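You operate a simulated robot arm through the tools that you are given. There is no shell and no other tool. Be economical: measure what you need, move in short steps, check, and stop when the job is done.

You run a simulated robot arm. Do the job below in one go: nothing can be reset, and whatever is moved stays where it is left.

Task
Put things in order on the top of the small work table. At the end: the green food tin is on the silver flat steel tray; the silver small bowl stands where the green food tin stood; the yellow lemon stands where the silver small bowl stood; the brown grease brush stands where the yellow lemon stood; whatever was shut is shut again. Leave all else as you found it, and nothing knocked over. Set down upright: green food tin.

Only the result counts: the job must be done as asked and must still hold three seconds after the hand-in. Knocking over, shifting, dropping, spilling or breaking anything else fails it.

Robot
A 7-joint arm with a two-finger parallel gripper, fixed in place. Base frame: the origin is at the foot of the arm, x ahead of it, y to its left, z up; the work surface is at about z = 0. Units: m, degrees, N and s.
With the tool pointing down near the work surface it reaches from about 0.24 to 0.62 m from the base axis. Its first joint turns from -66.0 to 66.0 degrees. Payload 2.6 kg.
Tool frame: the origin (TCP) lies between the finger pads and is the grasp point; the fingertips stand 0.03 m ahead of it; z points along the fingers, y is the line along which they close. The gripper opens to 0.094 m. The fingers are 0.028 m wide and 0.01 m thick; the gripper's body (0.05 by 0.096 m) begins 0.055 m behind the TCP.
Orientation is told as [roll, pitch, yaw] about the base's x, y, z axes, in that order, counted from this pose: with the fingers straight down and closing along the base's y, the tool's x points along the base's -x, its y along +y and its z along -z.

Tools
- The arm moves only by the tool servo_tool. Its argument "moves" is a list of rows, each an object (a shift or turn left out is 0, a gripper value left out holds the last) with "fingers": the closure, from 0 (fully open) to 1 (shut); "xyz": the shift along the tool's x, y, z in units of 300 mm (1.0 is 300 mm), a list of three; "rot": the turn, a rotation vector about the tool's x, y, z in units of 60 degrees (1.0 is 60 degrees), a list of three. In form: [{"fingers": fingers, "xyz": [x, y, z], "rot": [ax, ay, az]}, ...]. A call has 1 to 20 rows; each row is the pose to reach, as a shift and turn from the pose commanded when the call began, along the tool's axes at that moment. A call with a number of a shift or a turn outside -1 to 1 is refused whole. A row lasts 0.2 s, in which the tool goes at most 0.05 m and 8.6 degrees; a call with a longer step from one row to the next is refused whole, and so is a gripper value outside its range. A pose out of reach is approached as far as the arm can. The call stops where the force on the tool passes 40 N (or 10 N more than at its start, if that is more) or the arm is blocked; 0.2 s more then pass. Each finger travels about 0.072 m/s and halts on what it meets, pressing with about 38 N; the grip force reading is that of the motor and also rises with nothing between the fingers. The clock runs only during rows and for 0.2 s after the last one: add rows that repeat a pose to give the fingers time. It gives the time, the measured TCP pose, the force on the tool (base axes), the opening and the grip force at its end, in the units of the frame above (readings bear some noise), with the torque about the TCP (base axes, N m) and any sound that the robot's microphone picked up.
- Cameras (640 x 400 px; columns grow to the right, rows downward): "scene" is fixed at [0.0406, 0.4292, 0.5612]; the picture's right is [-0.70, -0.71, 0.00], its down [-0.40, 0.40, -0.83] and it looks along [0.59, -0.58, -0.56] (base axes); focal length 316 px, centre (320, 200). "wrist" rides on the gripper at [0.076, 0.014, -0.102] in the tool frame; the picture's right is [-0.18, 0.98, 0.00], its down [-0.75, -0.14, -0.64] and it looks along [-0.63, -0.12, 0.77] (tool axes); focal length 243 px, centre (320, 200). There is no depth. A picture from a camera that has moved, and an enlarged one, comes with that camera's place and axes in the base frame and with its lens. The place of the scene camera against the robot may be out by one fixed shift of up to 0.012 m in any direction.
- snapshot(camera): a new picture of that camera. The clock stands still meanwhile.
- inspect(camera, box): a new picture of the part [left, top, right, bottom] of that camera's present view, enlarged. The clock stands still meanwhile.
- finish_job(): hands the job in; it is judged then, once.

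Work in short steps. Places have to be worked out from the pictures, the camera data and where the tool is seen: move nearer, look again, correct. Check each grasp and each placing, and mend what went wrong. You have 120 turns and 76 pictures in all, those below and enlarged ones among them. Open the gripper and draw the arm clear of the work before you hand the job in, unless the task says otherwise; then end with one line.

The tools are called after "Emit:" as name(argument=value, ...) on one line, values as JSON. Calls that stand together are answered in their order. servo_tool: Moves the arm, as the interface text tells. Its arguments: {"type":"object","properties":{"moves":{"type":"array"}},"required":["moves"]} The other tools are called the same way: snapshot (camera) takes a picture; inspect (camera, box) takes an enlarged picture of a part of a camera's view; finish_job () hands the job in.

At the start:

```text
t: 0.0
ee_pos: [0.4244, -0.0421, 0.3534]
tcp_rot: [0.1, 0.1, 0.1]
force: [0.8, 0.3, -0.1]
wrist_torque: [0.01, 0.03, 0.04]
opening: 0.0938
gripper_force: 0.1
```

scene: 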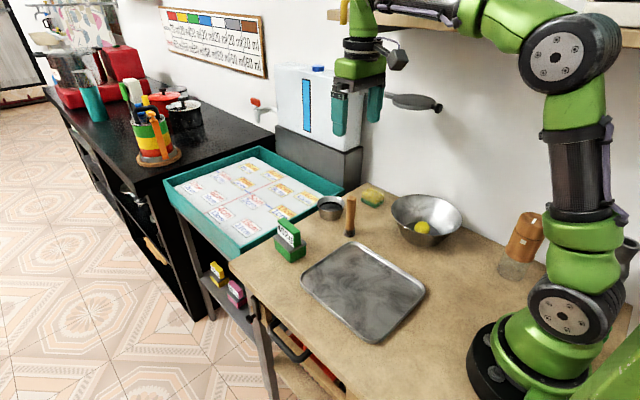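
wrist: 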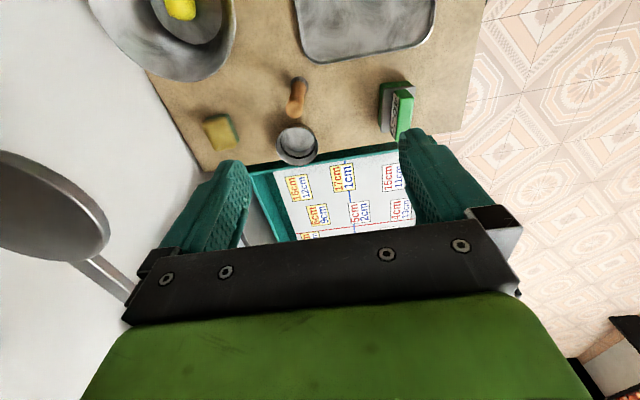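

I start with enlarged views of the table to identify the objects.

Emit:
inspect(camera="scene", box=[220, 170, 480, 332])

Emit:
inspect(camera="wrist", box=[80, 0, 480, 250])

```text
2.46 times, centred on (350, 251) of scene
camera zoom: at [0.0406, 0.4292, 0.5612], right [-0.7, -0.71, 0.0], down [-0.4, 0.4, -0.83], along [0.59, -0.58, -0.56], focal length 779 px, centre (246, 74)
```

zoom: 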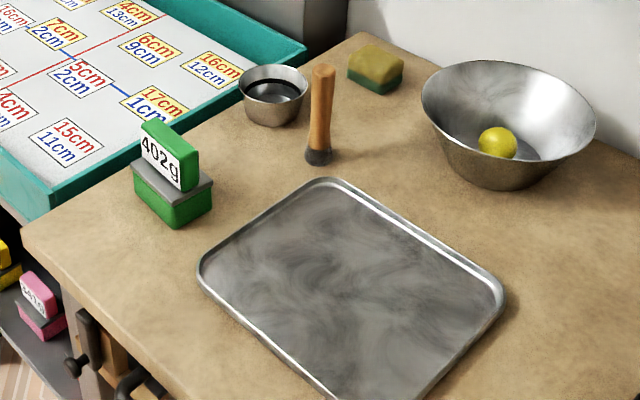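

```text
1.60 times, centred on (280, 125) of wrist
camera zoom: at [0.3478, -0.0271, 0.4566], right [0.18, 0.98, 0.0], down [0.75, -0.14, 0.64], along [0.63, -0.12, -0.77], focal length 388 px, centre (384, 320)
```

zoom: 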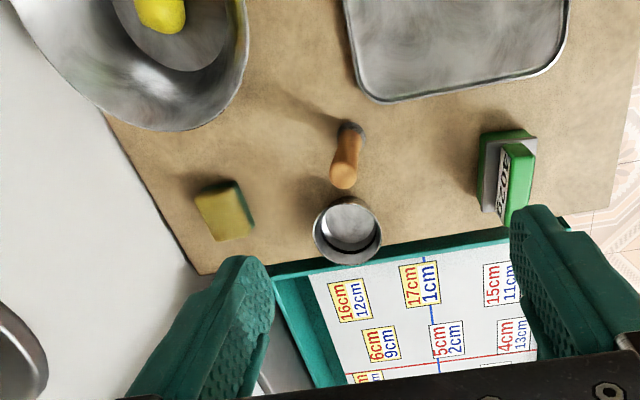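

The tin is at about (0.51, 0.07), the small bowl at (0.55, -0.115), the brush at (0.455, -0.088) and the lemon at (0.317, -0.218) in the large bowl. I move above the tin at z≈0.2 to look closer.

Emit:
servo_tool(moves=[{"fingers": 0, "xyz": [-0.042, 0.065, 0.085]}, {"xyz": [-0.084, 0.13, 0.17]}, {"xyz": [-0.126, 0.195, 0.255]}, {"xyz": [-0.168, 0.26, 0.34]}, {"xyz": [-0.21, 0.325, 0.425]}, {"xyz": [-0.252, 0.39, 0.511]}, {"xyz": [-0.252, 0.39, 0.511]}])

Emit:
snapshot(camera="wrist")

Emit:
inspect(camera="scene", box=[240, 150, 400, 250])

```text
t: 1.6
ee_pos: [0.4999, 0.0754, 0.1979]
tcp_rot: [0.0, 0.0, 0.0]
force: [-0.7, 0.2, -0.1]
wrist_torque: [0.05, 0.0, 0.01]
opening: 0.094
gripper_force: 0.0
```

```text
71 pictures are left
camera wrist: at [0.4218, 0.0909, 0.3004], right [0.18, 0.98, 0.0], down [0.75, -0.14, 0.64], along [0.63, -0.12, -0.77], focal length 243 px, centre (320, 200)
```

wrist: 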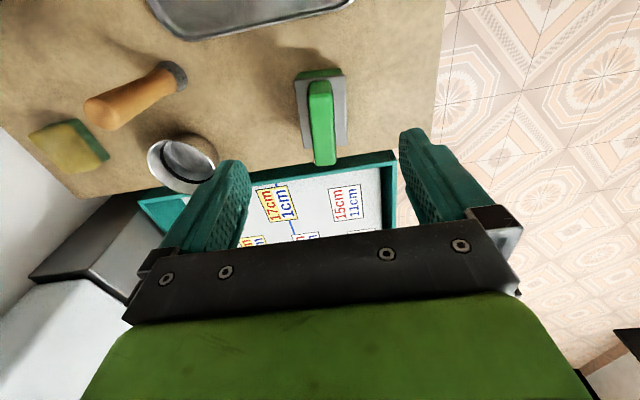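

```text
4.00 times, centred on (320, 200) of scene
camera zoom: at [0.0406, 0.4293, 0.5612], right [-0.7, -0.71, 0.0], down [-0.4, 0.4, -0.83], along [0.59, -0.58, -0.56], focal length 1266 px, centre (320, 200)
```

zoom: 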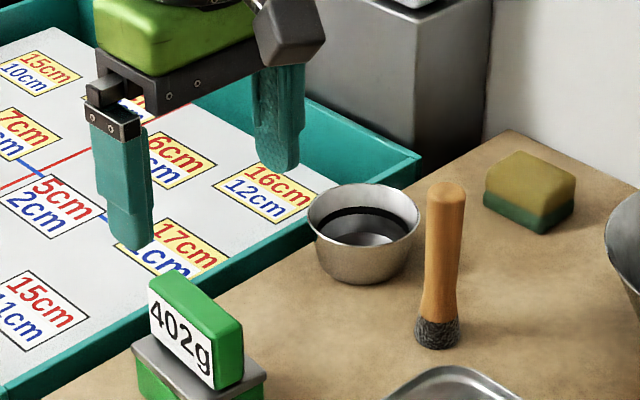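

The tin has a base block, a grey lid and an upper slab running along x. I zoom in on it for precise edges.

Emit:
inspect(camera="wrist", box=[240, 50, 400, 180])

Emit:
inspect(camera="scene", box=[250, 200, 346, 260])

```text
3.08 times, centred on (320, 115) of wrist
camera zoom: at [0.4218, 0.0909, 0.3004], right [0.18, 0.98, 0.0], down [0.75, -0.14, 0.64], along [0.63, -0.12, -0.77], focal length 746 px, centre (320, 462)
```

zoom: 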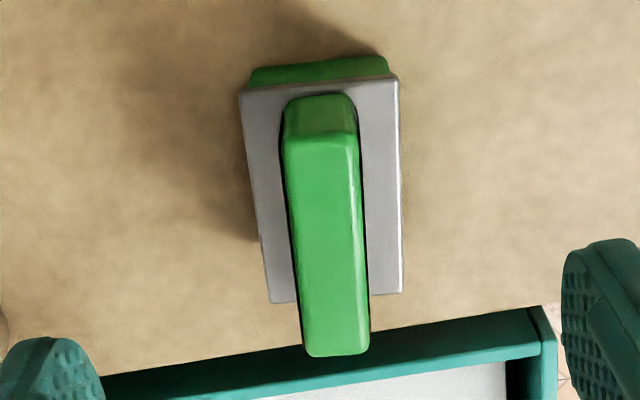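

```text
6.67 times, centred on (298, 230) of scene
camera zoom: at [0.0406, 0.4293, 0.5612], right [-0.7, -0.71, 0.0], down [-0.4, 0.4, -0.83], along [0.59, -0.58, -0.56], focal length 2109 px, centre (467, 0)
```

zoom: 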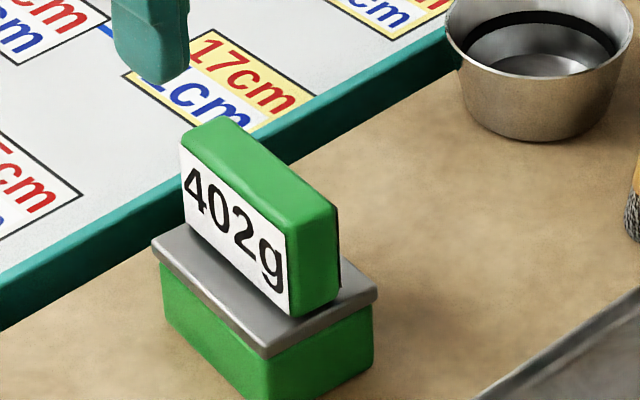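

The lid's centre works out at (0.520, 0.075), 0.051 wide, turned about -6°. I descend above it with that turn.

Emit:
servo_tool(moves=[{"xyz": [-0.033, -0.001, 0.15], "rot": [0, 0, 0.05]}, {"xyz": [-0.067, -0.002, 0.29], "rot": [0, 0, 0.1]}, {"xyz": [-0.067, -0.002, 0.29], "rot": [0, 0, 0.1]}])

Emit:
snapshot(camera="wrist")

Emit:
inspect(camera="scene", box=[220, 150, 380, 250])

```text
t: 2.4
ee_pos: [0.5216, 0.0734, 0.1093]
tcp_rot: [0.1, 0.0, -6.0]
force: [-0.1, -0.3, -0.3]
wrist_torque: [0.03, -0.03, 0.01]
opening: 0.0941
gripper_force: 0.1
```

```text
67 pictures are left
camera wrist: at [0.4462, 0.0974, 0.2134], right [0.29, 0.96, 0.0], down [0.73, -0.22, 0.64], along [0.62, -0.18, -0.77], focal length 243 px, centre (320, 200)
```

wrist: 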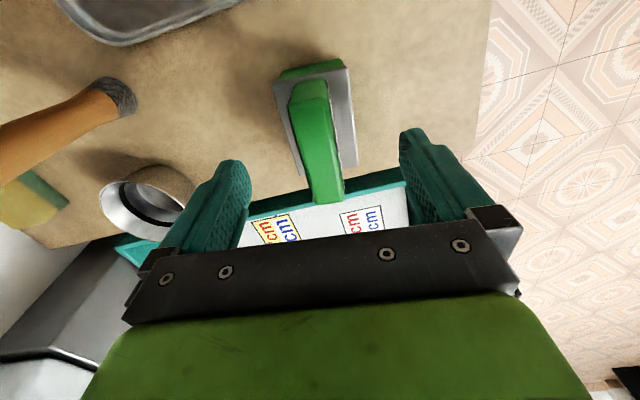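

```text
4.00 times, centred on (300, 200) of scene
camera zoom: at [0.0406, 0.4292, 0.5612], right [-0.7, -0.71, 0.0], down [-0.4, 0.4, -0.83], along [0.59, -0.58, -0.56], focal length 1266 px, centre (400, 200)
```

zoom: 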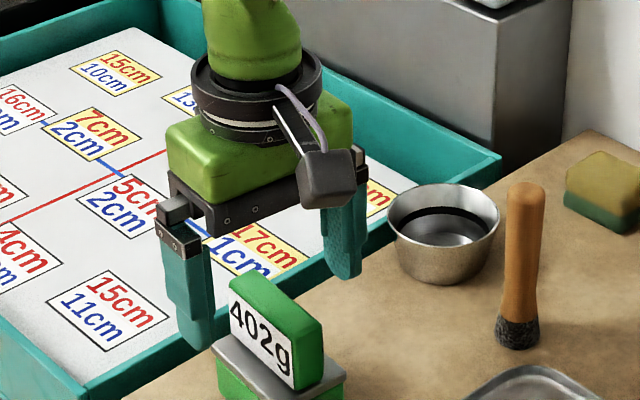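

The lid centre again computes to (0.5205, 0.0757). I descend to z≈0.042 and close.

Emit:
servo_tool(moves=[{"xyz": [0, 0.008, 0.08]}, {"xyz": [0.003, 0.008, 0.16]}, {"xyz": [0.003, 0.008, 0.224]}, {"xyz": [0.003, 0.008, 0.224]}, {"fingers": 1, "xyz": [0.003, 0.008, 0.224]}, {"xyz": [0.003, 0.008, 0.224]}, {"xyz": [0.003, 0.008, 0.224]}, {"xyz": [0.003, 0.008, 0.224]}])

Emit:
inspect(camera="scene", box=[220, 170, 380, 270])

```text
t: 4.2
ee_pos: [0.5197, 0.0771, 0.047]
tcp_rot: [0.0, -0.1, -6.1]
force: [-2.9, -4.0, 14.9]
wrist_torque: [-0.01, 0.41, 0.09]
opening: 0.0497
gripper_force: 37.9
```

```text
4.00 times, centred on (300, 220) of scene
camera zoom: at [0.0405, 0.4292, 0.5612], right [-0.7, -0.71, 0.0], down [-0.4, 0.4, -0.83], along [0.59, -0.58, -0.56], focal length 1266 px, centre (400, 120)
```

zoom: 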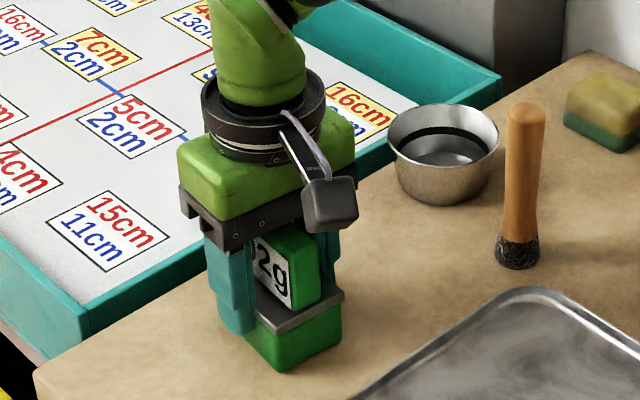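

Gripped at 0.0497; the hand lightly presses on the slab top (z 0.047). I lift slowly by 8 cm.

Emit:
servo_tool(moves=[{"xyz": [0, 0, -0.05]}, {"xyz": [0, 0, -0.12]}, {"xyz": [0, 0, -0.2]}, {"xyz": [0, 0, -0.28]}, {"xyz": [0, 0, -0.28]}])

Emit:
snapshot(camera="scene")

Emit:
snapshot(camera="wrist")

```text
t: 5.4
ee_pos: [0.5196, 0.0766, 0.1303]
tcp_rot: [0.0, -0.1, -6.0]
force: [-0.1, 0.1, -4.7]
wrist_torque: [0.02, 0.01, -0.05]
opening: 0.0495
gripper_force: 38.2
```

```text
64 pictures are left
```

scene: 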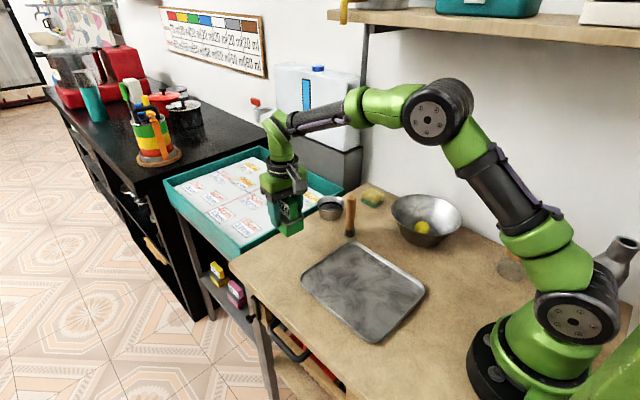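

```text
63 pictures are left
camera wrist: at [0.4455, 0.101, 0.2336], right [0.29, 0.96, 0.0], down [0.73, -0.22, 0.64], along [0.62, -0.18, -0.77], focal length 243 px, centre (320, 200)
```

wrist: 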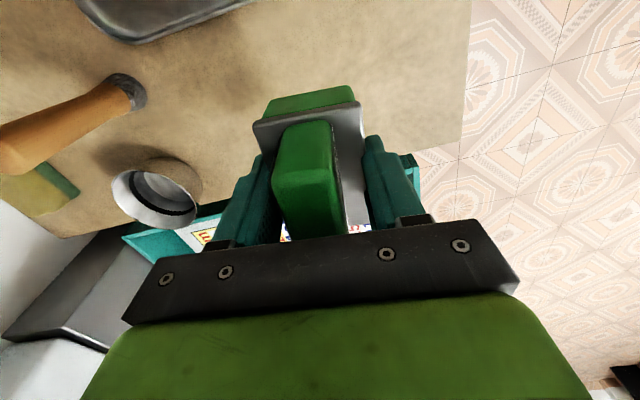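

The tin is held level. I carry it over the tray's middle at (0.34, 0.03) and lower to about z 0.07.

Emit:
servo_tool(moves=[{"xyz": [0.116, -0.044, 0]}, {"xyz": [0.232, -0.088, 0]}, {"xyz": [0.348, -0.132, 0]}, {"xyz": [0.464, -0.176, 0]}, {"xyz": [0.58, -0.218, 0]}, {"xyz": [0.58, -0.218, 0.1]}, {"xyz": [0.58, -0.218, 0.2]}, {"xyz": [0.58, -0.218, 0.2]}])

Emit:
inspect(camera="scene", box=[280, 170, 472, 350])

```text
t: 7.2
ee_pos: [0.3407, 0.0323, 0.0695]
tcp_rot: [0.0, 0.0, -6.0]
force: [-0.8, -0.1, -3.9]
wrist_torque: [-0.01, 0.0, 0.01]
opening: 0.0495
gripper_force: 37.4
```

```text
2.22 times, centred on (376, 260) of scene
camera zoom: at [0.0406, 0.4292, 0.5612], right [-0.7, -0.71, 0.0], down [-0.4, 0.4, -0.83], along [0.59, -0.58, -0.56], focal length 703 px, centre (196, 67)
```

zoom: 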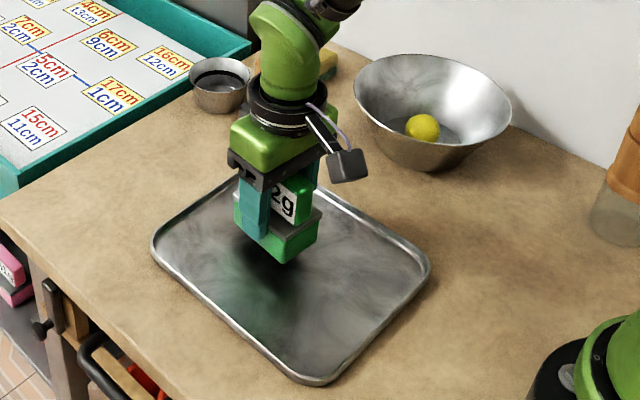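

It is over the tray, clear of the rims. I lower gently to z≈0.053.

Emit:
servo_tool(moves=[{"xyz": [0, 0, 0.025]}, {"xyz": [0, 0, 0.045]}, {"xyz": [0, 0, 0.057]}, {"xyz": [0, 0, 0.057]}])

```text
t: 8.2
ee_pos: [0.3398, 0.0317, 0.0538]
tcp_rot: [-0.1, -0.1, -6.0]
force: [0.2, -0.5, -4.0]
wrist_torque: [0.01, 0.0, 0.0]
opening: 0.0499
gripper_force: 38.0
```

No contact yet; a little lower.

Emit:
servo_tool(moves=[{"xyz": [0, 0, 0.008]}, {"xyz": [0, 0, 0.012]}, {"xyz": [0, 0, 0.012]}])

```text
t: 9.0
ee_pos: [0.3413, 0.0312, 0.051]
tcp_rot: [0.0, -0.1, -6.0]
force: [-11.6, -1.6, 36.3]
wrist_torque: [-0.24, 0.76, 0.13]
opening: 0.0494
gripper_force: 37.9
```

Firm contact; I ease off 2 mm, open, and look before rising.

Emit:
servo_tool(moves=[{"xyz": [0, 0, -0.005]}, {"xyz": [0, 0, -0.005]}, {"fingers": 0.6, "xyz": [0, 0, -0.005]}, {"fingers": 0, "xyz": [0, 0, -0.005]}, {"xyz": [0, 0, -0.005]}, {"xyz": [0, 0, -0.005]}])

Emit:
inspect(camera="scene", box=[280, 170, 472, 350])

```text
t: 10.4
ee_pos: [0.3413, 0.0303, 0.0509]
tcp_rot: [0.1, 0.0, -5.9]
force: [-0.1, 0.0, 0.7]
wrist_torque: [-0.03, 0.0, -0.04]
opening: 0.0942
gripper_force: 0.0
```

```text
2.22 times, centred on (376, 260) of scene
camera zoom: at [0.0406, 0.4292, 0.5612], right [-0.7, -0.71, 0.0], down [-0.4, 0.4, -0.83], along [0.59, -0.58, -0.56], focal length 703 px, centre (196, 67)
```

zoom: 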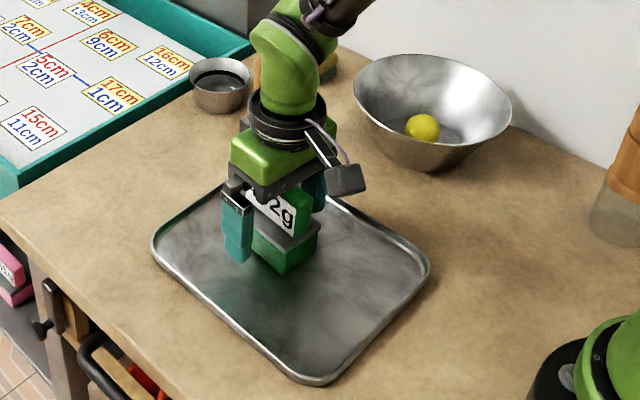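

The tin stands upright on the tray. I rise and move to view the small bowl.

Emit:
servo_tool(moves=[{"xyz": [0, 0, -0.12]}, {"xyz": [0, 0, -0.27]}, {"xyz": [0, 0, -0.42]}, {"xyz": [0, 0, -0.567]}, {"xyz": [-0.115, -0.076, -0.567], "rot": [0, 0, -0.05]}, {"xyz": [-0.23, -0.152, -0.567], "rot": [0, 0, -0.1]}, {"xyz": [-0.345, -0.228, -0.567], "rot": [0, 0, -0.1]}, {"xyz": [-0.46, -0.304, -0.567], "rot": [0, 0, -0.1]}, {"xyz": [-0.573, -0.379, -0.567], "rot": [0, 0, -0.1]}, {"xyz": [-0.573, -0.379, -0.567], "rot": [0, 0, -0.1]}])

Emit:
snapshot(camera="wrist")

Emit:
inspect(camera="scene", box=[240, 180, 480, 330])

```text
t: 12.6
ee_pos: [0.5005, -0.1009, 0.2233]
tcp_rot: [-0.1, -0.1, -0.1]
force: [0.5, -0.1, 1.4]
wrist_torque: [0.03, 0.01, -0.01]
opening: 0.094
gripper_force: 0.0
```

```text
60 pictures are left
camera wrist: at [0.4242, -0.0858, 0.3267], right [0.18, 0.98, 0.0], down [0.75, -0.14, 0.64], along [0.63, -0.12, -0.77], focal length 243 px, centre (320, 200)
```

wrist: 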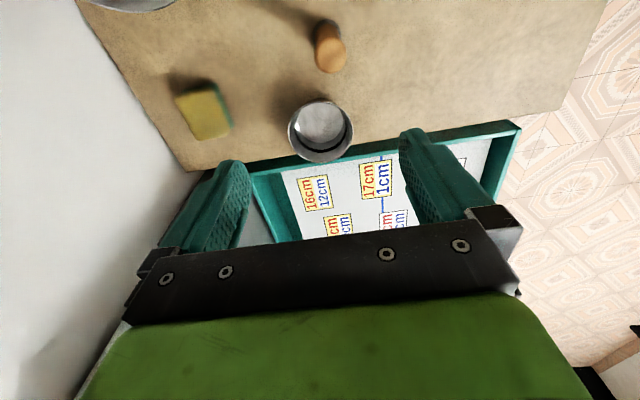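

```text
2.67 times, centred on (360, 255) of scene
camera zoom: at [0.0407, 0.4292, 0.5612], right [-0.7, -0.71, 0.0], down [-0.4, 0.4, -0.83], along [0.59, -0.58, -0.56], focal length 844 px, centre (213, 53)
```

zoom: 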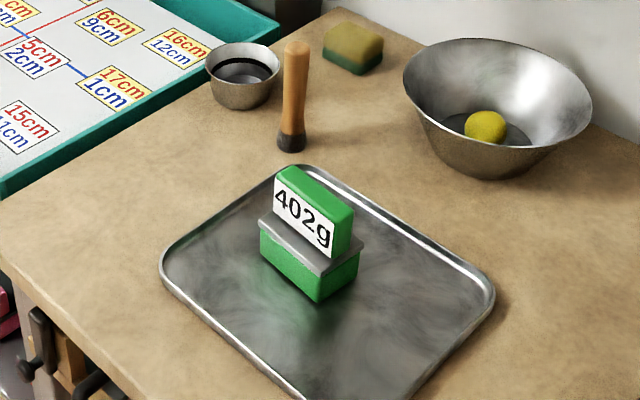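

The bowl rim centre is about (0.547, -0.108), about 0.08 across. I go above it at z≈0.12 to refine.

Emit:
servo_tool(moves=[{"xyz": [-0.05, -0.008, 0.1]}, {"xyz": [-0.1, -0.016, 0.21]}, {"xyz": [-0.155, -0.024, 0.34]}, {"xyz": [-0.155, -0.024, 0.34]}])

Emit:
snapshot(camera="wrist")

Emit:
inspect(camera="scene", box=[280, 150, 408, 230])

```text
t: 13.6
ee_pos: [0.5456, -0.1066, 0.1204]
tcp_rot: [0.0, -0.1, 0.0]
force: [0.2, -0.2, -0.2]
wrist_torque: [0.03, -0.02, 0.02]
opening: 0.0939
gripper_force: 0.1
```

```text
58 pictures are left
camera wrist: at [0.4686, -0.0919, 0.2225], right [0.18, 0.98, 0.0], down [0.75, -0.14, 0.64], along [0.63, -0.12, -0.77], focal length 243 px, centre (320, 200)
```

wrist: 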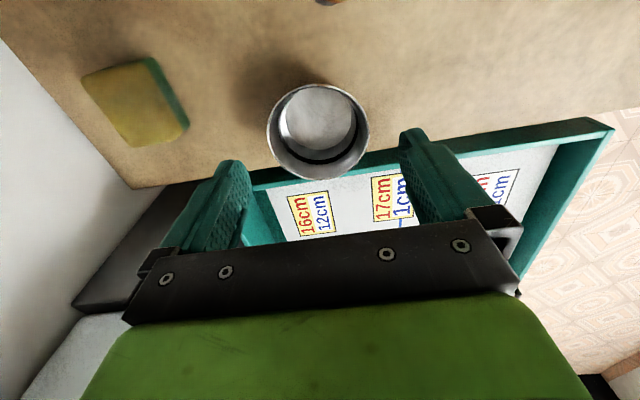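

```text
5.00 times, centred on (344, 190) of scene
camera zoom: at [0.0406, 0.4292, 0.5612], right [-0.7, -0.71, 0.0], down [-0.4, 0.4, -0.83], along [0.59, -0.58, -0.56], focal length 1582 px, centre (200, 250)
```

zoom: 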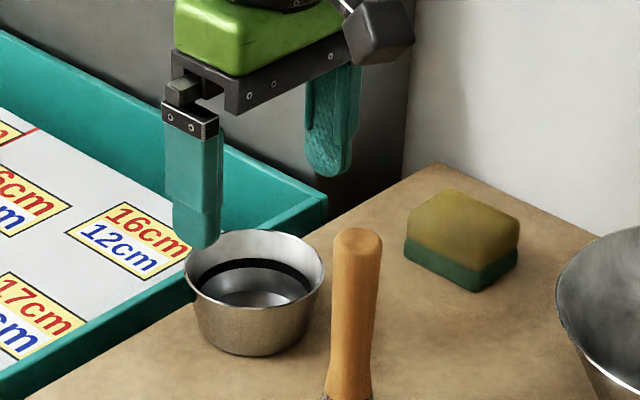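

Rim centre is (0.547, -0.108) at z≈0.042. I correct and descend until the fingertips are just above the rim to check the clearance.

Emit:
servo_tool(moves=[{"xyz": [-0.005, -0.006, 0.07]}, {"xyz": [-0.005, -0.006, 0.14]}, {"xyz": [-0.005, -0.006, 0.14]}])

Emit:
snapshot(camera="wrist")

Emit:
inspect(camera="scene", box=[280, 160, 376, 220])

```text
t: 14.4
ee_pos: [0.5488, -0.1098, 0.0793]
tcp_rot: [0.0, 0.0, 0.0]
force: [-0.5, -0.2, -0.3]
wrist_torque: [-0.01, 0.03, 0.02]
opening: 0.0938
gripper_force: 0.1
```

```text
56 pictures are left
camera wrist: at [0.4713, -0.0947, 0.1815], right [0.18, 0.98, 0.0], down [0.75, -0.14, 0.64], along [0.63, -0.12, -0.77], focal length 243 px, centre (320, 200)
```

wrist: 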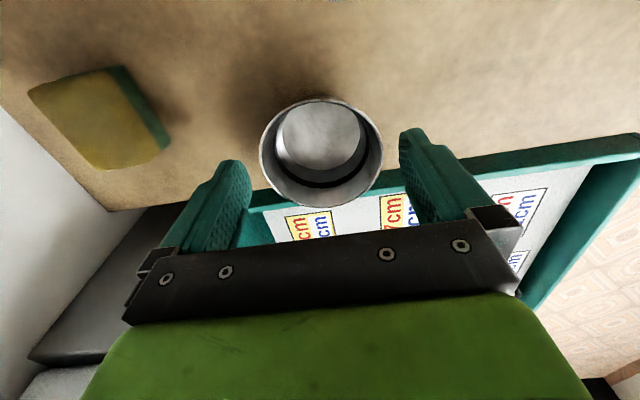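

```text
6.67 times, centred on (328, 190) of scene
camera zoom: at [0.0406, 0.4292, 0.5612], right [-0.7, -0.71, 0.0], down [-0.4, 0.4, -0.83], along [0.59, -0.58, -0.56], focal length 2109 px, centre (267, 267)
```

zoom: 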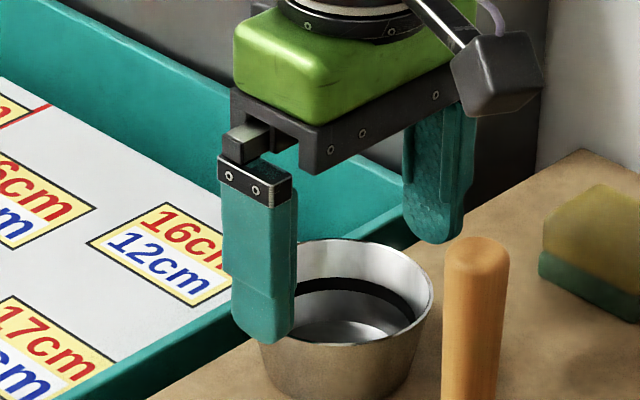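

The rim is centred at about (0.551, -0.109) and clears both fingers. I go down to z≈0.045 slowly with the fingers open.

Emit:
servo_tool(moves=[{"xyz": [-0.01, 0, 0.03]}, {"xyz": [-0.01, 0, 0.07]}, {"xyz": [-0.01, 0, 0.112]}, {"xyz": [-0.01, 0, 0.112]}])

Emit:
inspect(camera="scene", box=[280, 160, 376, 220])

Emit:
snapshot(camera="wrist")

```text
t: 15.4
ee_pos: [0.5506, -0.1081, 0.0445]
tcp_rot: [0.0, -0.1, 0.0]
force: [0.2, -0.4, -0.5]
wrist_torque: [-0.02, 0.0, 0.03]
opening: 0.0938
gripper_force: 0.0
```

```text
6.67 times, centred on (328, 190) of scene
camera zoom: at [0.0406, 0.4292, 0.5612], right [-0.7, -0.71, 0.0], down [-0.4, 0.4, -0.83], along [0.59, -0.58, -0.56], focal length 2109 px, centre (267, 267)
```

zoom: 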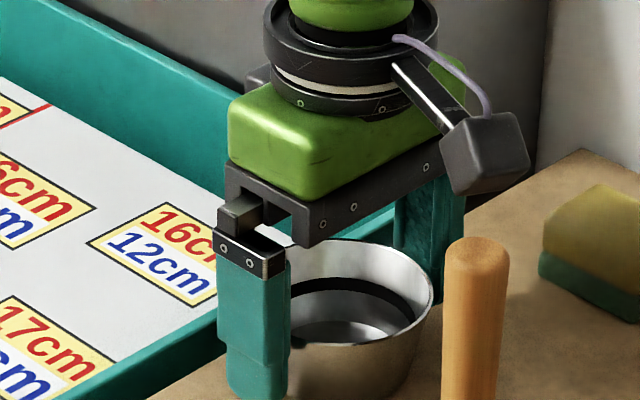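

```text
53 pictures are left
camera wrist: at [0.4732, -0.0932, 0.1472], right [0.18, 0.98, 0.0], down [0.75, -0.14, 0.64], along [0.63, -0.12, -0.77], focal length 243 px, centre (320, 200)
```

wrist: 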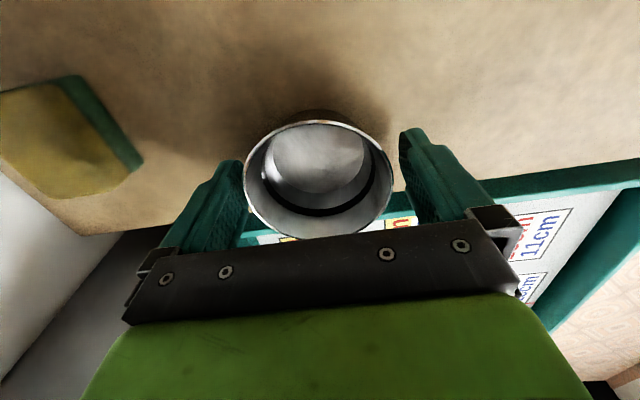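

The fingers straddle the bowl. Close and wait.

Emit:
servo_tool(moves=[{"fingers": 0.1, "xyz": [0, 0, 0.01]}, {"fingers": 1, "xyz": [0, 0, 0.01]}, {"xyz": [0, 0, 0.01]}, {"xyz": [0, 0, 0.01]}])

```text
t: 16.4
ee_pos: [0.5507, -0.1096, 0.0413]
tcp_rot: [0.0, 0.0, -0.1]
force: [-0.4, 1.1, 2.1]
wrist_torque: [0.1, 0.0, -0.01]
opening: 0.0804
gripper_force: 38.4
```

Gripped at 0.080. I lift 4 cm and check.

Emit:
servo_tool(moves=[{"xyz": [0, 0, -0.03]}, {"xyz": [0, 0, -0.08]}, {"xyz": [0, 0, -0.14]}, {"xyz": [0, 0, -0.14]}])

Emit:
inspect(camera="scene", box=[270, 150, 398, 230])

Emit:
snapshot(camera="wrist")

```text
t: 17.4
ee_pos: [0.5506, -0.1092, 0.0825]
tcp_rot: [0.1, 0.1, 0.0]
force: [-0.1, 0.6, 0.1]
wrist_torque: [-0.02, -0.03, -0.03]
opening: 0.0806
gripper_force: 38.0
```

```text
5.00 times, centred on (334, 190) of scene
camera zoom: at [0.0406, 0.4292, 0.5612], right [-0.7, -0.71, 0.0], down [-0.4, 0.4, -0.83], along [0.59, -0.58, -0.56], focal length 1582 px, centre (250, 250)
```

zoom: 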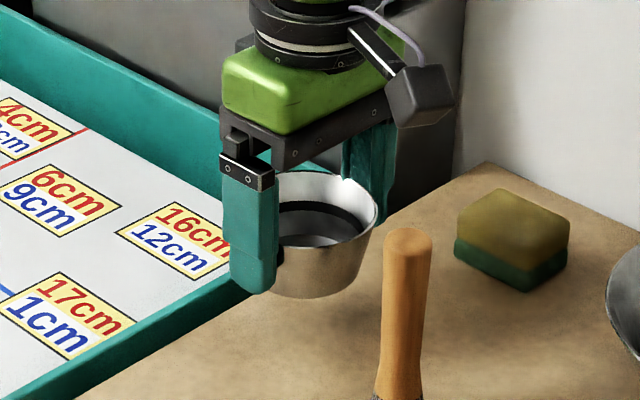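

```text
51 pictures are left
camera wrist: at [0.4734, -0.0946, 0.1861], right [0.18, 0.98, 0.0], down [0.75, -0.14, 0.64], along [0.63, -0.12, -0.77], focal length 243 px, centre (320, 200)
```

wrist: 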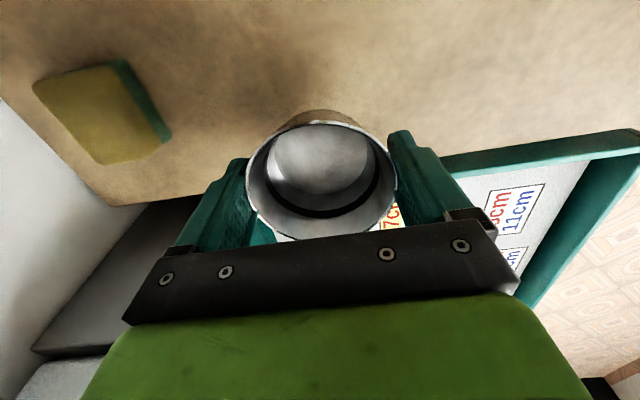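

The bowl is held level. I carry it to the tin's former place (0.520, 0.076) and lower near the table.

Emit:
servo_tool(moves=[{"xyz": [0.02, 0.1, 0]}, {"xyz": [0.04, 0.25, 0]}, {"xyz": [0.06, 0.4, 0]}, {"xyz": [0.09, 0.53, 0]}, {"xyz": [0.103, 0.617, 0]}, {"xyz": [0.103, 0.617, 0.05]}, {"xyz": [0.103, 0.617, 0.1]}, {"xyz": [0.103, 0.617, 0.122]}, {"xyz": [0.103, 0.617, 0.122]}])

```text
t: 19.4
ee_pos: [0.5195, 0.076, 0.0455]
tcp_rot: [0.1, 0.0, 0.1]
force: [-0.1, -0.6, -0.5]
wrist_torque: [0.0, -0.02, 0.03]
opening: 0.0806
gripper_force: 38.1
```

Lower the last few millimetres.

Emit:
servo_tool(moves=[{"xyz": [0, 0, 0.006]}, {"xyz": [0, 0, 0.012]}, {"xyz": [0, 0, 0.012]}])

Emit:
inspect(camera="scene", box=[230, 180, 358, 260])

```text
t: 20.2
ee_pos: [0.5196, 0.0742, 0.0416]
tcp_rot: [0.0, 0.1, 0.1]
force: [-1.0, 0.1, 0.1]
wrist_torque: [-0.01, -0.02, -0.01]
opening: 0.0807
gripper_force: 37.9
```

```text
5.00 times, centred on (294, 220) of scene
camera zoom: at [0.0406, 0.4292, 0.5612], right [-0.7, -0.71, 0.0], down [-0.4, 0.4, -0.83], along [0.59, -0.58, -0.56], focal length 1582 px, centre (450, 100)
```

zoom: 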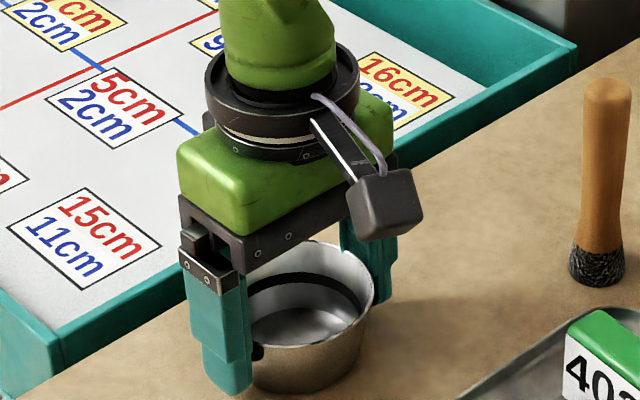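

Almost no contact force yet; lower another 1 mm or so and read.

Emit:
servo_tool(moves=[{"xyz": [0, 0, 0.003]}, {"xyz": [0, 0, 0.006]}, {"xyz": [0, 0, 0.006]}])

```text
t: 21.0
ee_pos: [0.521, 0.0754, 0.0424]
tcp_rot: [-0.1, -0.1, 0.0]
force: [-5.9, -2.5, 16.0]
wrist_torque: [-0.07, 0.23, -0.01]
opening: 0.0808
gripper_force: 38.1
```

Contact made. Ease off, open and check before rising.

Emit:
servo_tool(moves=[{"xyz": [0, 0, -0.003]}, {"fingers": 0, "xyz": [0, 0, -0.003]}, {"xyz": [0, 0, -0.003]}, {"xyz": [0, 0, -0.003]}])

Emit:
snapshot(camera="wrist")

```text
t: 22.0
ee_pos: [0.5193, 0.0766, 0.0401]
tcp_rot: [0.0, -0.1, 0.1]
force: [0.2, -0.4, 0.2]
wrist_torque: [-0.01, 0.0, 0.01]
opening: 0.094
gripper_force: 0.1
```

```text
49 pictures are left
camera wrist: at [0.4421, 0.0903, 0.1437], right [0.18, 0.98, 0.0], down [0.75, -0.14, 0.64], along [0.63, -0.12, -0.77], focal length 243 px, centre (320, 200)
```

wrist: 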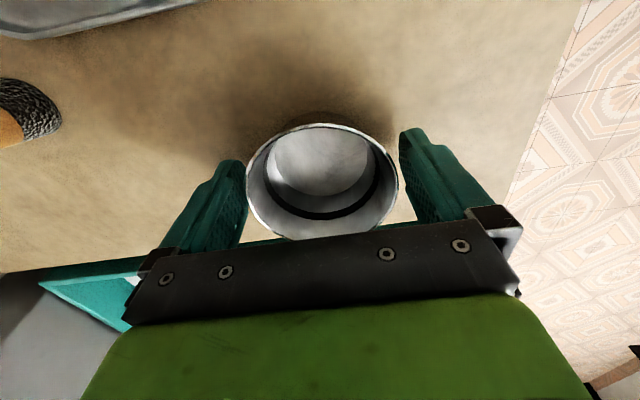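

Clear on both sides. I rise and move to view the lemon.

Emit:
servo_tool(moves=[{"xyz": [0, 0, -0.05]}, {"xyz": [0, 0, -0.15]}, {"xyz": [0, 0, -0.3]}, {"xyz": [0, 0, -0.45]}, {"xyz": [0, 0, -0.6]}, {"xyz": [0.087, -0.116, -0.63]}, {"xyz": [0.174, -0.232, -0.66]}, {"xyz": [0.261, -0.348, -0.66]}, {"xyz": [0.348, -0.464, -0.66]}, {"xyz": [0.435, -0.58, -0.66]}, {"xyz": [0.522, -0.696, -0.66]}, {"xyz": [0.61, -0.812, -0.66]}, {"xyz": [0.7, -0.92, -0.66]}, {"xyz": [0.7, -0.92, -0.66]}])

Emit:
snapshot(camera="wrist")

Emit:
snapshot(camera="scene")

```text
t: 25.2
ee_pos: [0.332, -0.161, 0.2288]
tcp_rot: [1.5, 1.2, 7.4]
force: [0.6, 0.6, -0.7]
wrist_torque: [0.01, 0.03, 0.01]
opening: 0.0943
gripper_force: 0.0
stopped in row 14: the arm was blocked; the commanded pose is now the measured one
```

```text
48 pictures are left
camera wrist: at [0.2555, -0.158, 0.3345], right [0.06, 1.0, 0.02], down [0.78, -0.06, 0.62], along [0.62, -0.02, -0.78], focal length 243 px, centre (320, 200)
```

wrist: 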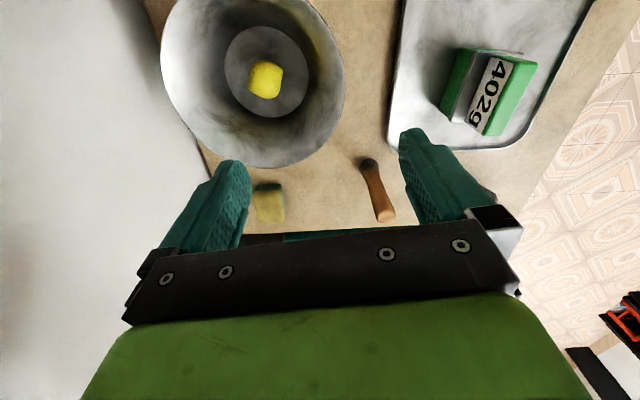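

```text
47 pictures are left
```

scene: 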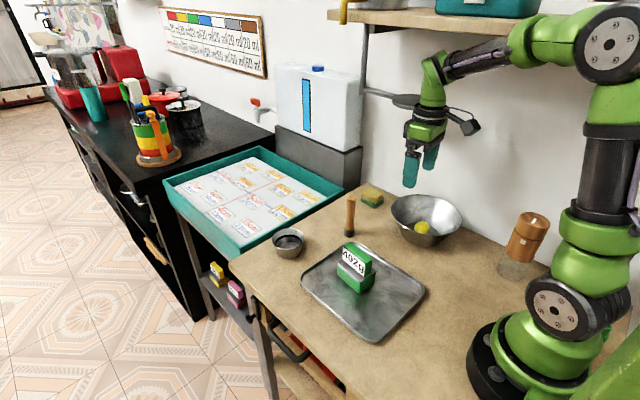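

The arm stopped with joint 1 lagging, and no force on the tool. Most likely the forearm met the wall shelf at z≈0.5. I back off, straighten, and will come in lower so the forearm passes under it.

Emit:
servo_tool(moves=[{"xyz": [-0.04, 0.062, 0], "rot": [0.008, -0.007, 0.04]}, {"xyz": [-0.08, 0.125, 0], "rot": [0.016, -0.013, 0.08]}, {"xyz": [-0.118, 0.187, 0], "rot": [0.025, -0.02, 0.123]}, {"xyz": [-0.118, 0.187, 0], "rot": [0.025, -0.02, 0.123]}])

Emit:
inspect(camera="scene", box=[320, 0, 640, 200])

```text
t: 26.2
ee_pos: [0.3605, -0.1046, 0.2304]
tcp_rot: [-0.1, 0.1, -0.3]
force: [0.2, 0.5, -0.3]
wrist_torque: [0.04, -0.02, 0.0]
opening: 0.0942
gripper_force: 0.1
```

```text
2.00 times, centred on (480, 100) of scene
camera zoom: at [0.0406, 0.4292, 0.5612], right [-0.7, -0.71, 0.0], down [-0.4, 0.4, -0.83], along [0.59, -0.58, -0.56], focal length 633 px, centre (0, 400)
```

zoom: 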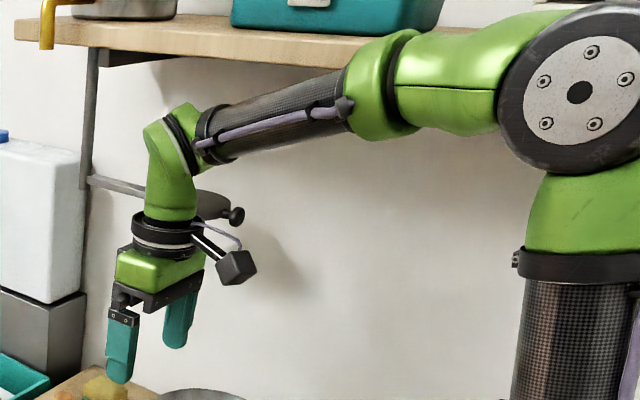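

Straightened. Now I lower to z≈0.14 (tips above the large bowl's rim), part-close the fingers, then move toward the lemon.

Emit:
servo_tool(moves=[{"fingers": 0.34, "xyz": [0, 0, 0.1]}, {"xyz": [0, 0, 0.2]}, {"xyz": [0, 0, 0.29]}, {"xyz": [0.035, -0.096, 0.29]}, {"xyz": [0.07, -0.192, 0.29]}, {"xyz": [0.105, -0.288, 0.29]}, {"xyz": [0.14, -0.383, 0.29]}, {"xyz": [0.14, -0.383, 0.29]}])

Emit:
snapshot(camera="wrist")

Emit:
snapshot(camera="scene")

```text
t: 28.0
ee_pos: [0.3166, -0.2189, 0.1443]
tcp_rot: [-0.1, 0.0, -0.2]
force: [0.2, -0.1, -0.9]
wrist_torque: [-0.03, 0.03, -0.01]
opening: 0.062
gripper_force: 0.1
```

```text
45 pictures are left
camera wrist: at [0.2397, -0.2034, 0.2481], right [0.19, 0.98, 0.0], down [0.75, -0.14, 0.64], along [0.63, -0.12, -0.77], focal length 243 px, centre (320, 200)
```

wrist: 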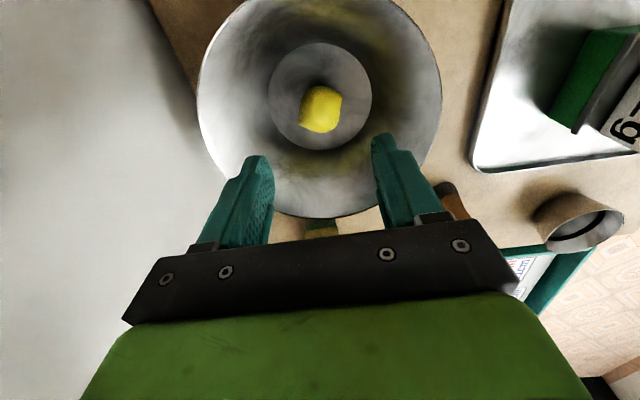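

```text
44 pictures are left
```

scene: 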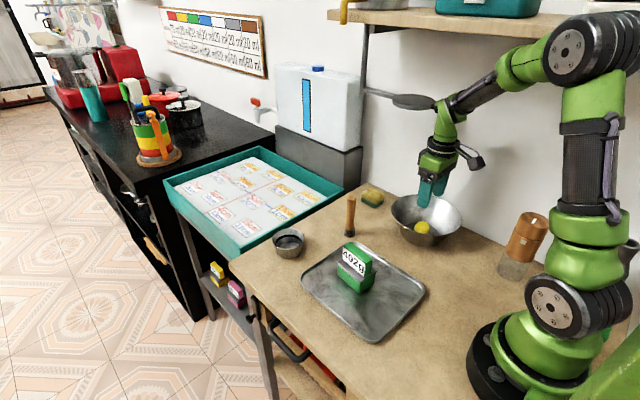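

The approach below the shelf worked. The lemon is at (0.318, -0.218) at the centre of the bowl's flat floor. I descend to z≈0.047.

Emit:
servo_tool(moves=[{"xyz": [-0.004, 0.003, 0.1]}, {"xyz": [-0.004, 0.003, 0.2]}, {"xyz": [-0.004, 0.003, 0.28]}, {"xyz": [-0.004, 0.003, 0.325]}, {"xyz": [-0.004, 0.003, 0.325]}])

Emit:
snapshot(camera="wrist")

Emit:
inspect(camera="scene", box=[360, 150, 488, 260])

```text
t: 29.2
ee_pos: [0.3174, -0.2156, 0.0471]
tcp_rot: [-0.1, 0.0, -0.3]
force: [0.3, -0.1, -0.1]
wrist_torque: [0.02, 0.02, -0.01]
opening: 0.062
gripper_force: 0.0
```

```text
43 pictures are left
camera wrist: at [0.2403, -0.2001, 0.149], right [0.19, 0.98, 0.0], down [0.75, -0.14, 0.64], along [0.63, -0.12, -0.77], focal length 243 px, centre (320, 200)
```

wrist: 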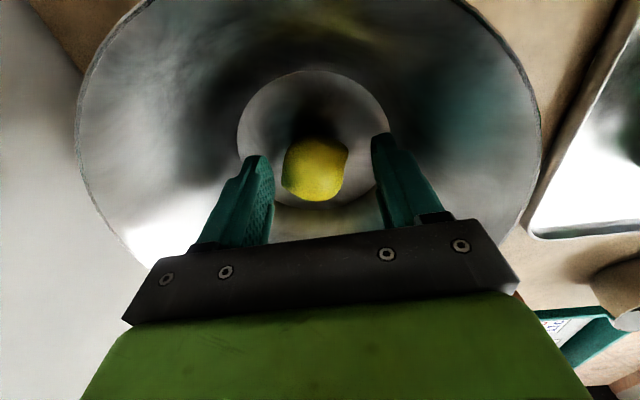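

```text
3.64 times, centred on (424, 205) of scene
camera zoom: at [0.0406, 0.4292, 0.5612], right [-0.7, -0.71, 0.0], down [-0.4, 0.4, -0.83], along [0.59, -0.58, -0.56], focal length 1151 px, centre (-58, 182)
```

zoom: 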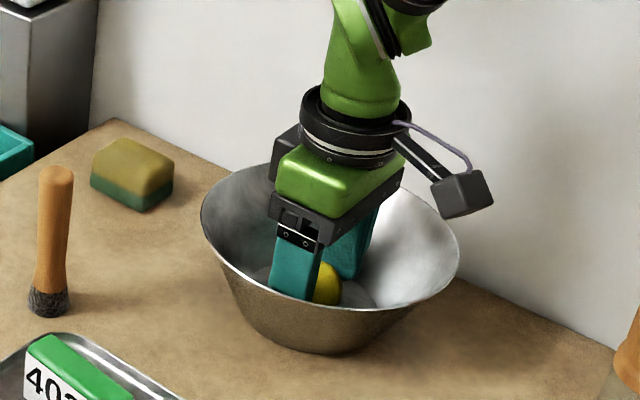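

The lemon lies between the fingers, its centre about 3 mm toward -y. I lower 6 mm more, shift and close.

Emit:
servo_tool(moves=[{"xyz": [0, -0.008, 0.01]}, {"xyz": [0, -0.008, 0.02]}, {"xyz": [0, -0.008, 0.02]}, {"fingers": 0.45, "xyz": [0, -0.008, 0.02]}, {"fingers": 0.8, "xyz": [0, -0.008, 0.02]}, {"xyz": [0, -0.008, 0.02]}, {"xyz": [0, -0.008, 0.02]}])

Emit:
snapshot(camera="wrist")

```text
t: 30.8
ee_pos: [0.3171, -0.219, 0.0411]
tcp_rot: [-0.2, 0.0, -0.2]
force: [-0.3, 0.5, 0.5]
wrist_torque: [0.03, -0.01, -0.02]
opening: 0.0473
gripper_force: 38.3
```

```text
41 pictures are left
camera wrist: at [0.2405, -0.2032, 0.1433], right [0.19, 0.98, 0.0], down [0.75, -0.14, 0.64], along [0.63, -0.12, -0.77], focal length 243 px, centre (320, 200)
```

wrist: 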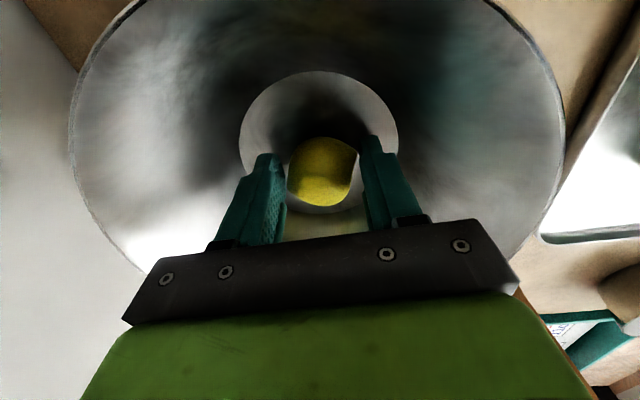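

Gripped at 0.047. I lift straight out of the bowl to z≈0.145 and check.

Emit:
servo_tool(moves=[{"xyz": [0, 0, -0.06]}, {"xyz": [0, 0, -0.16]}, {"xyz": [0, 0, -0.26]}, {"xyz": [0, 0, -0.345]}, {"xyz": [0, 0, -0.345]}])

Emit:
snapshot(camera="wrist")

Emit:
inspect(camera="scene", box=[360, 130, 488, 260])

```text
t: 32.0
ee_pos: [0.3197, -0.2187, 0.1437]
tcp_rot: [0.0, 0.0, -0.2]
force: [-0.1, -1.0, -1.1]
wrist_torque: [0.01, 0.02, -0.01]
opening: 0.0467
gripper_force: 38.0
```

```text
40 pictures are left
camera wrist: at [0.2423, -0.2031, 0.2467], right [0.19, 0.98, 0.0], down [0.75, -0.14, 0.64], along [0.63, -0.12, -0.77], focal length 243 px, centre (320, 200)
```

wrist: 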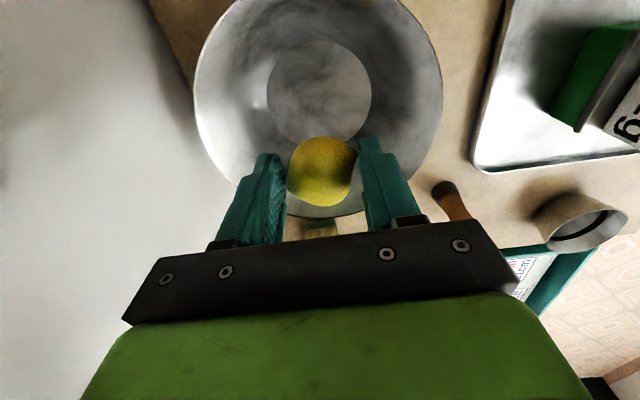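

```text
3.08 times, centred on (424, 195) of scene
camera zoom: at [0.0406, 0.4292, 0.5612], right [-0.7, -0.71, 0.0], down [-0.4, 0.4, -0.83], along [0.59, -0.58, -0.56], focal length 974 px, centre (0, 215)
```

zoom: 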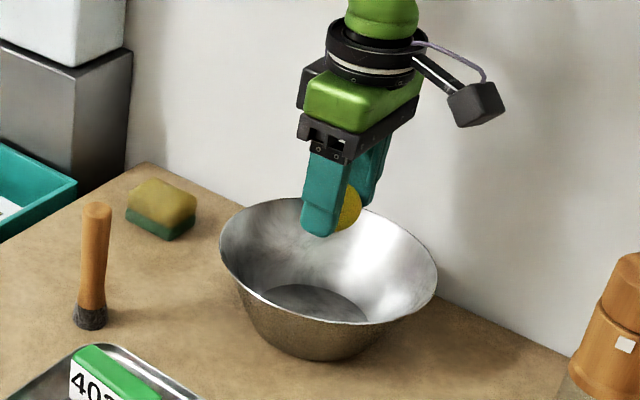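

The lemon is held. I go back the proven way (+y, then up), then over to the small bowl's old place at (0.551, -0.109), well above the brush.

Emit:
servo_tool(moves=[{"xyz": [-0.034, 0.1, 0]}, {"xyz": [-0.068, 0.2, 0]}, {"xyz": [-0.102, 0.3, 0]}, {"xyz": [-0.137, 0.397, 0]}, {"xyz": [-0.137, 0.397, -0.11]}, {"xyz": [-0.137, 0.397, -0.22]}, {"xyz": [-0.137, 0.397, -0.32]}, {"xyz": [-0.264, 0.391, -0.32]}, {"xyz": [-0.391, 0.385, -0.32]}, {"xyz": [-0.518, 0.379, -0.32]}, {"xyz": [-0.645, 0.373, -0.32]}, {"xyz": [-0.773, 0.367, -0.32]}, {"xyz": [-0.773, 0.367, -0.32]}])

Emit:
snapshot(camera="scene")

Emit:
snapshot(camera="wrist")

```text
t: 34.8
ee_pos: [0.5526, -0.1083, 0.2406]
tcp_rot: [-0.2, 0.0, -0.2]
force: [0.2, 0.5, -0.7]
wrist_torque: [-0.01, 0.01, -0.02]
opening: 0.0466
gripper_force: 37.4
```

```text
38 pictures are left
```

scene: 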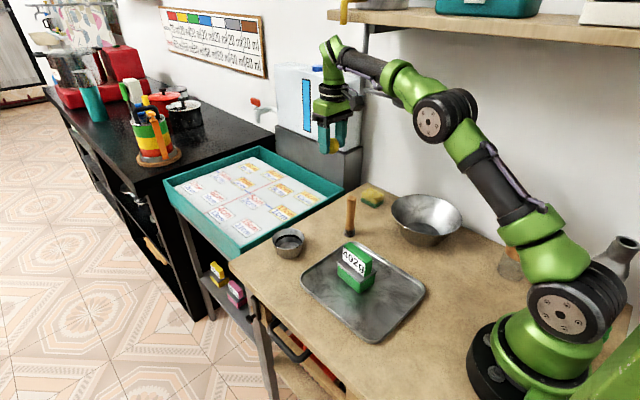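

```text
37 pictures are left
camera wrist: at [0.476, -0.0929, 0.3441], right [0.19, 0.98, 0.0], down [0.75, -0.14, 0.64], along [0.63, -0.12, -0.77], focal length 243 px, centre (320, 200)
```

wrist: 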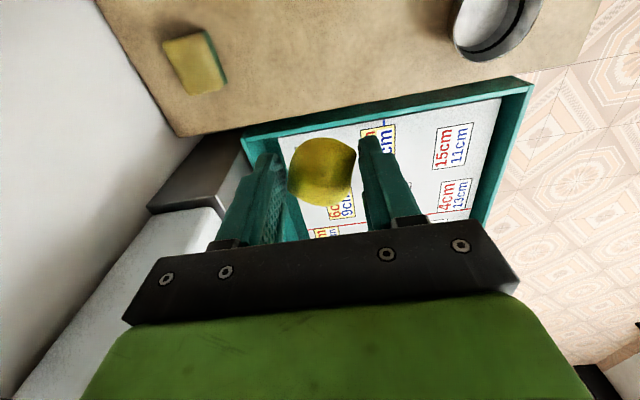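

I lower to z≈0.06 above the spot.

Emit:
servo_tool(moves=[{"xyz": [0.004, -0.002, 0.13]}, {"xyz": [0.004, -0.002, 0.27]}, {"xyz": [0.004, -0.002, 0.4]}, {"xyz": [0.004, -0.002, 0.52]}, {"xyz": [0.004, -0.002, 0.6]}, {"xyz": [0.004, -0.002, 0.6]}])

Emit:
inspect(camera="scene", box=[280, 160, 376, 235])

```text
t: 36.2
ee_pos: [0.5482, -0.1101, 0.0612]
tcp_rot: [-0.2, -0.1, -0.2]
force: [-0.1, -0.7, -1.2]
wrist_torque: [0.04, 0.01, -0.01]
opening: 0.0468
gripper_force: 38.0
```

```text
5.33 times, centred on (328, 198) of scene
camera zoom: at [0.0406, 0.4292, 0.5612], right [-0.7, -0.71, 0.0], down [-0.4, 0.4, -0.83], along [0.59, -0.58, -0.56], focal length 1688 px, centre (277, 213)
```

zoom: 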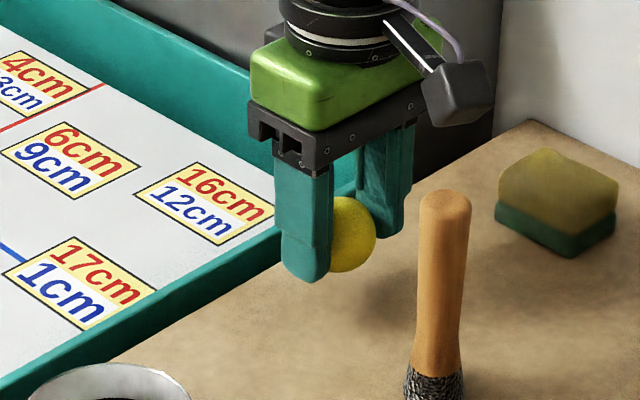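

Lower in small steps watching force.

Emit:
servo_tool(moves=[{"xyz": [-0.003, 0, 0.025]}, {"xyz": [-0.006, 0.002, 0.05]}, {"xyz": [-0.006, 0.002, 0.057]}, {"xyz": [-0.006, 0.002, 0.057]}])

Emit:
inspect(camera="scene", box=[280, 170, 376, 230])

```text
t: 37.2
ee_pos: [0.552, -0.11, 0.0424]
tcp_rot: [-0.1, -0.1, -0.2]
force: [-0.5, -0.4, -0.4]
wrist_torque: [-0.01, 0.01, -0.01]
opening: 0.0466
gripper_force: 37.5
```

```text
6.67 times, centred on (328, 200) of scene
camera zoom: at [0.0406, 0.4292, 0.5612], right [-0.7, -0.71, 0.0], down [-0.4, 0.4, -0.83], along [0.59, -0.58, -0.56], focal length 2109 px, centre (267, 200)
```

zoom: 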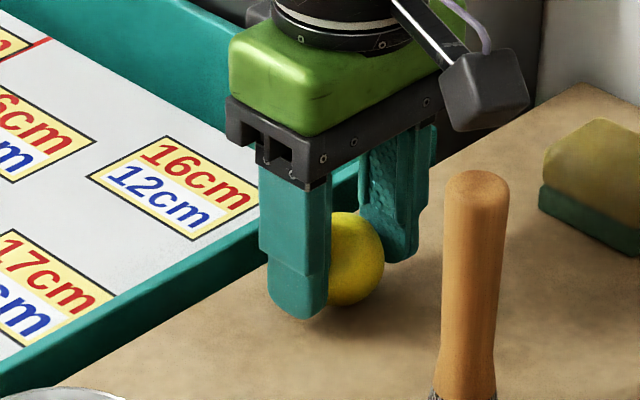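

Close to the table; lower 1–3 mm more until contact.

Emit:
servo_tool(moves=[{"xyz": [0, 0, 0.004]}, {"xyz": [0, 0, 0.008]}, {"xyz": [0, 0, 0.008]}])

```text
t: 38.0
ee_pos: [0.5513, -0.1103, 0.0403]
tcp_rot: [-0.1, 0.0, -0.2]
force: [-1.2, -0.3, -0.5]
wrist_torque: [0.01, 0.01, 0.0]
opening: 0.0464
gripper_force: 37.9
```

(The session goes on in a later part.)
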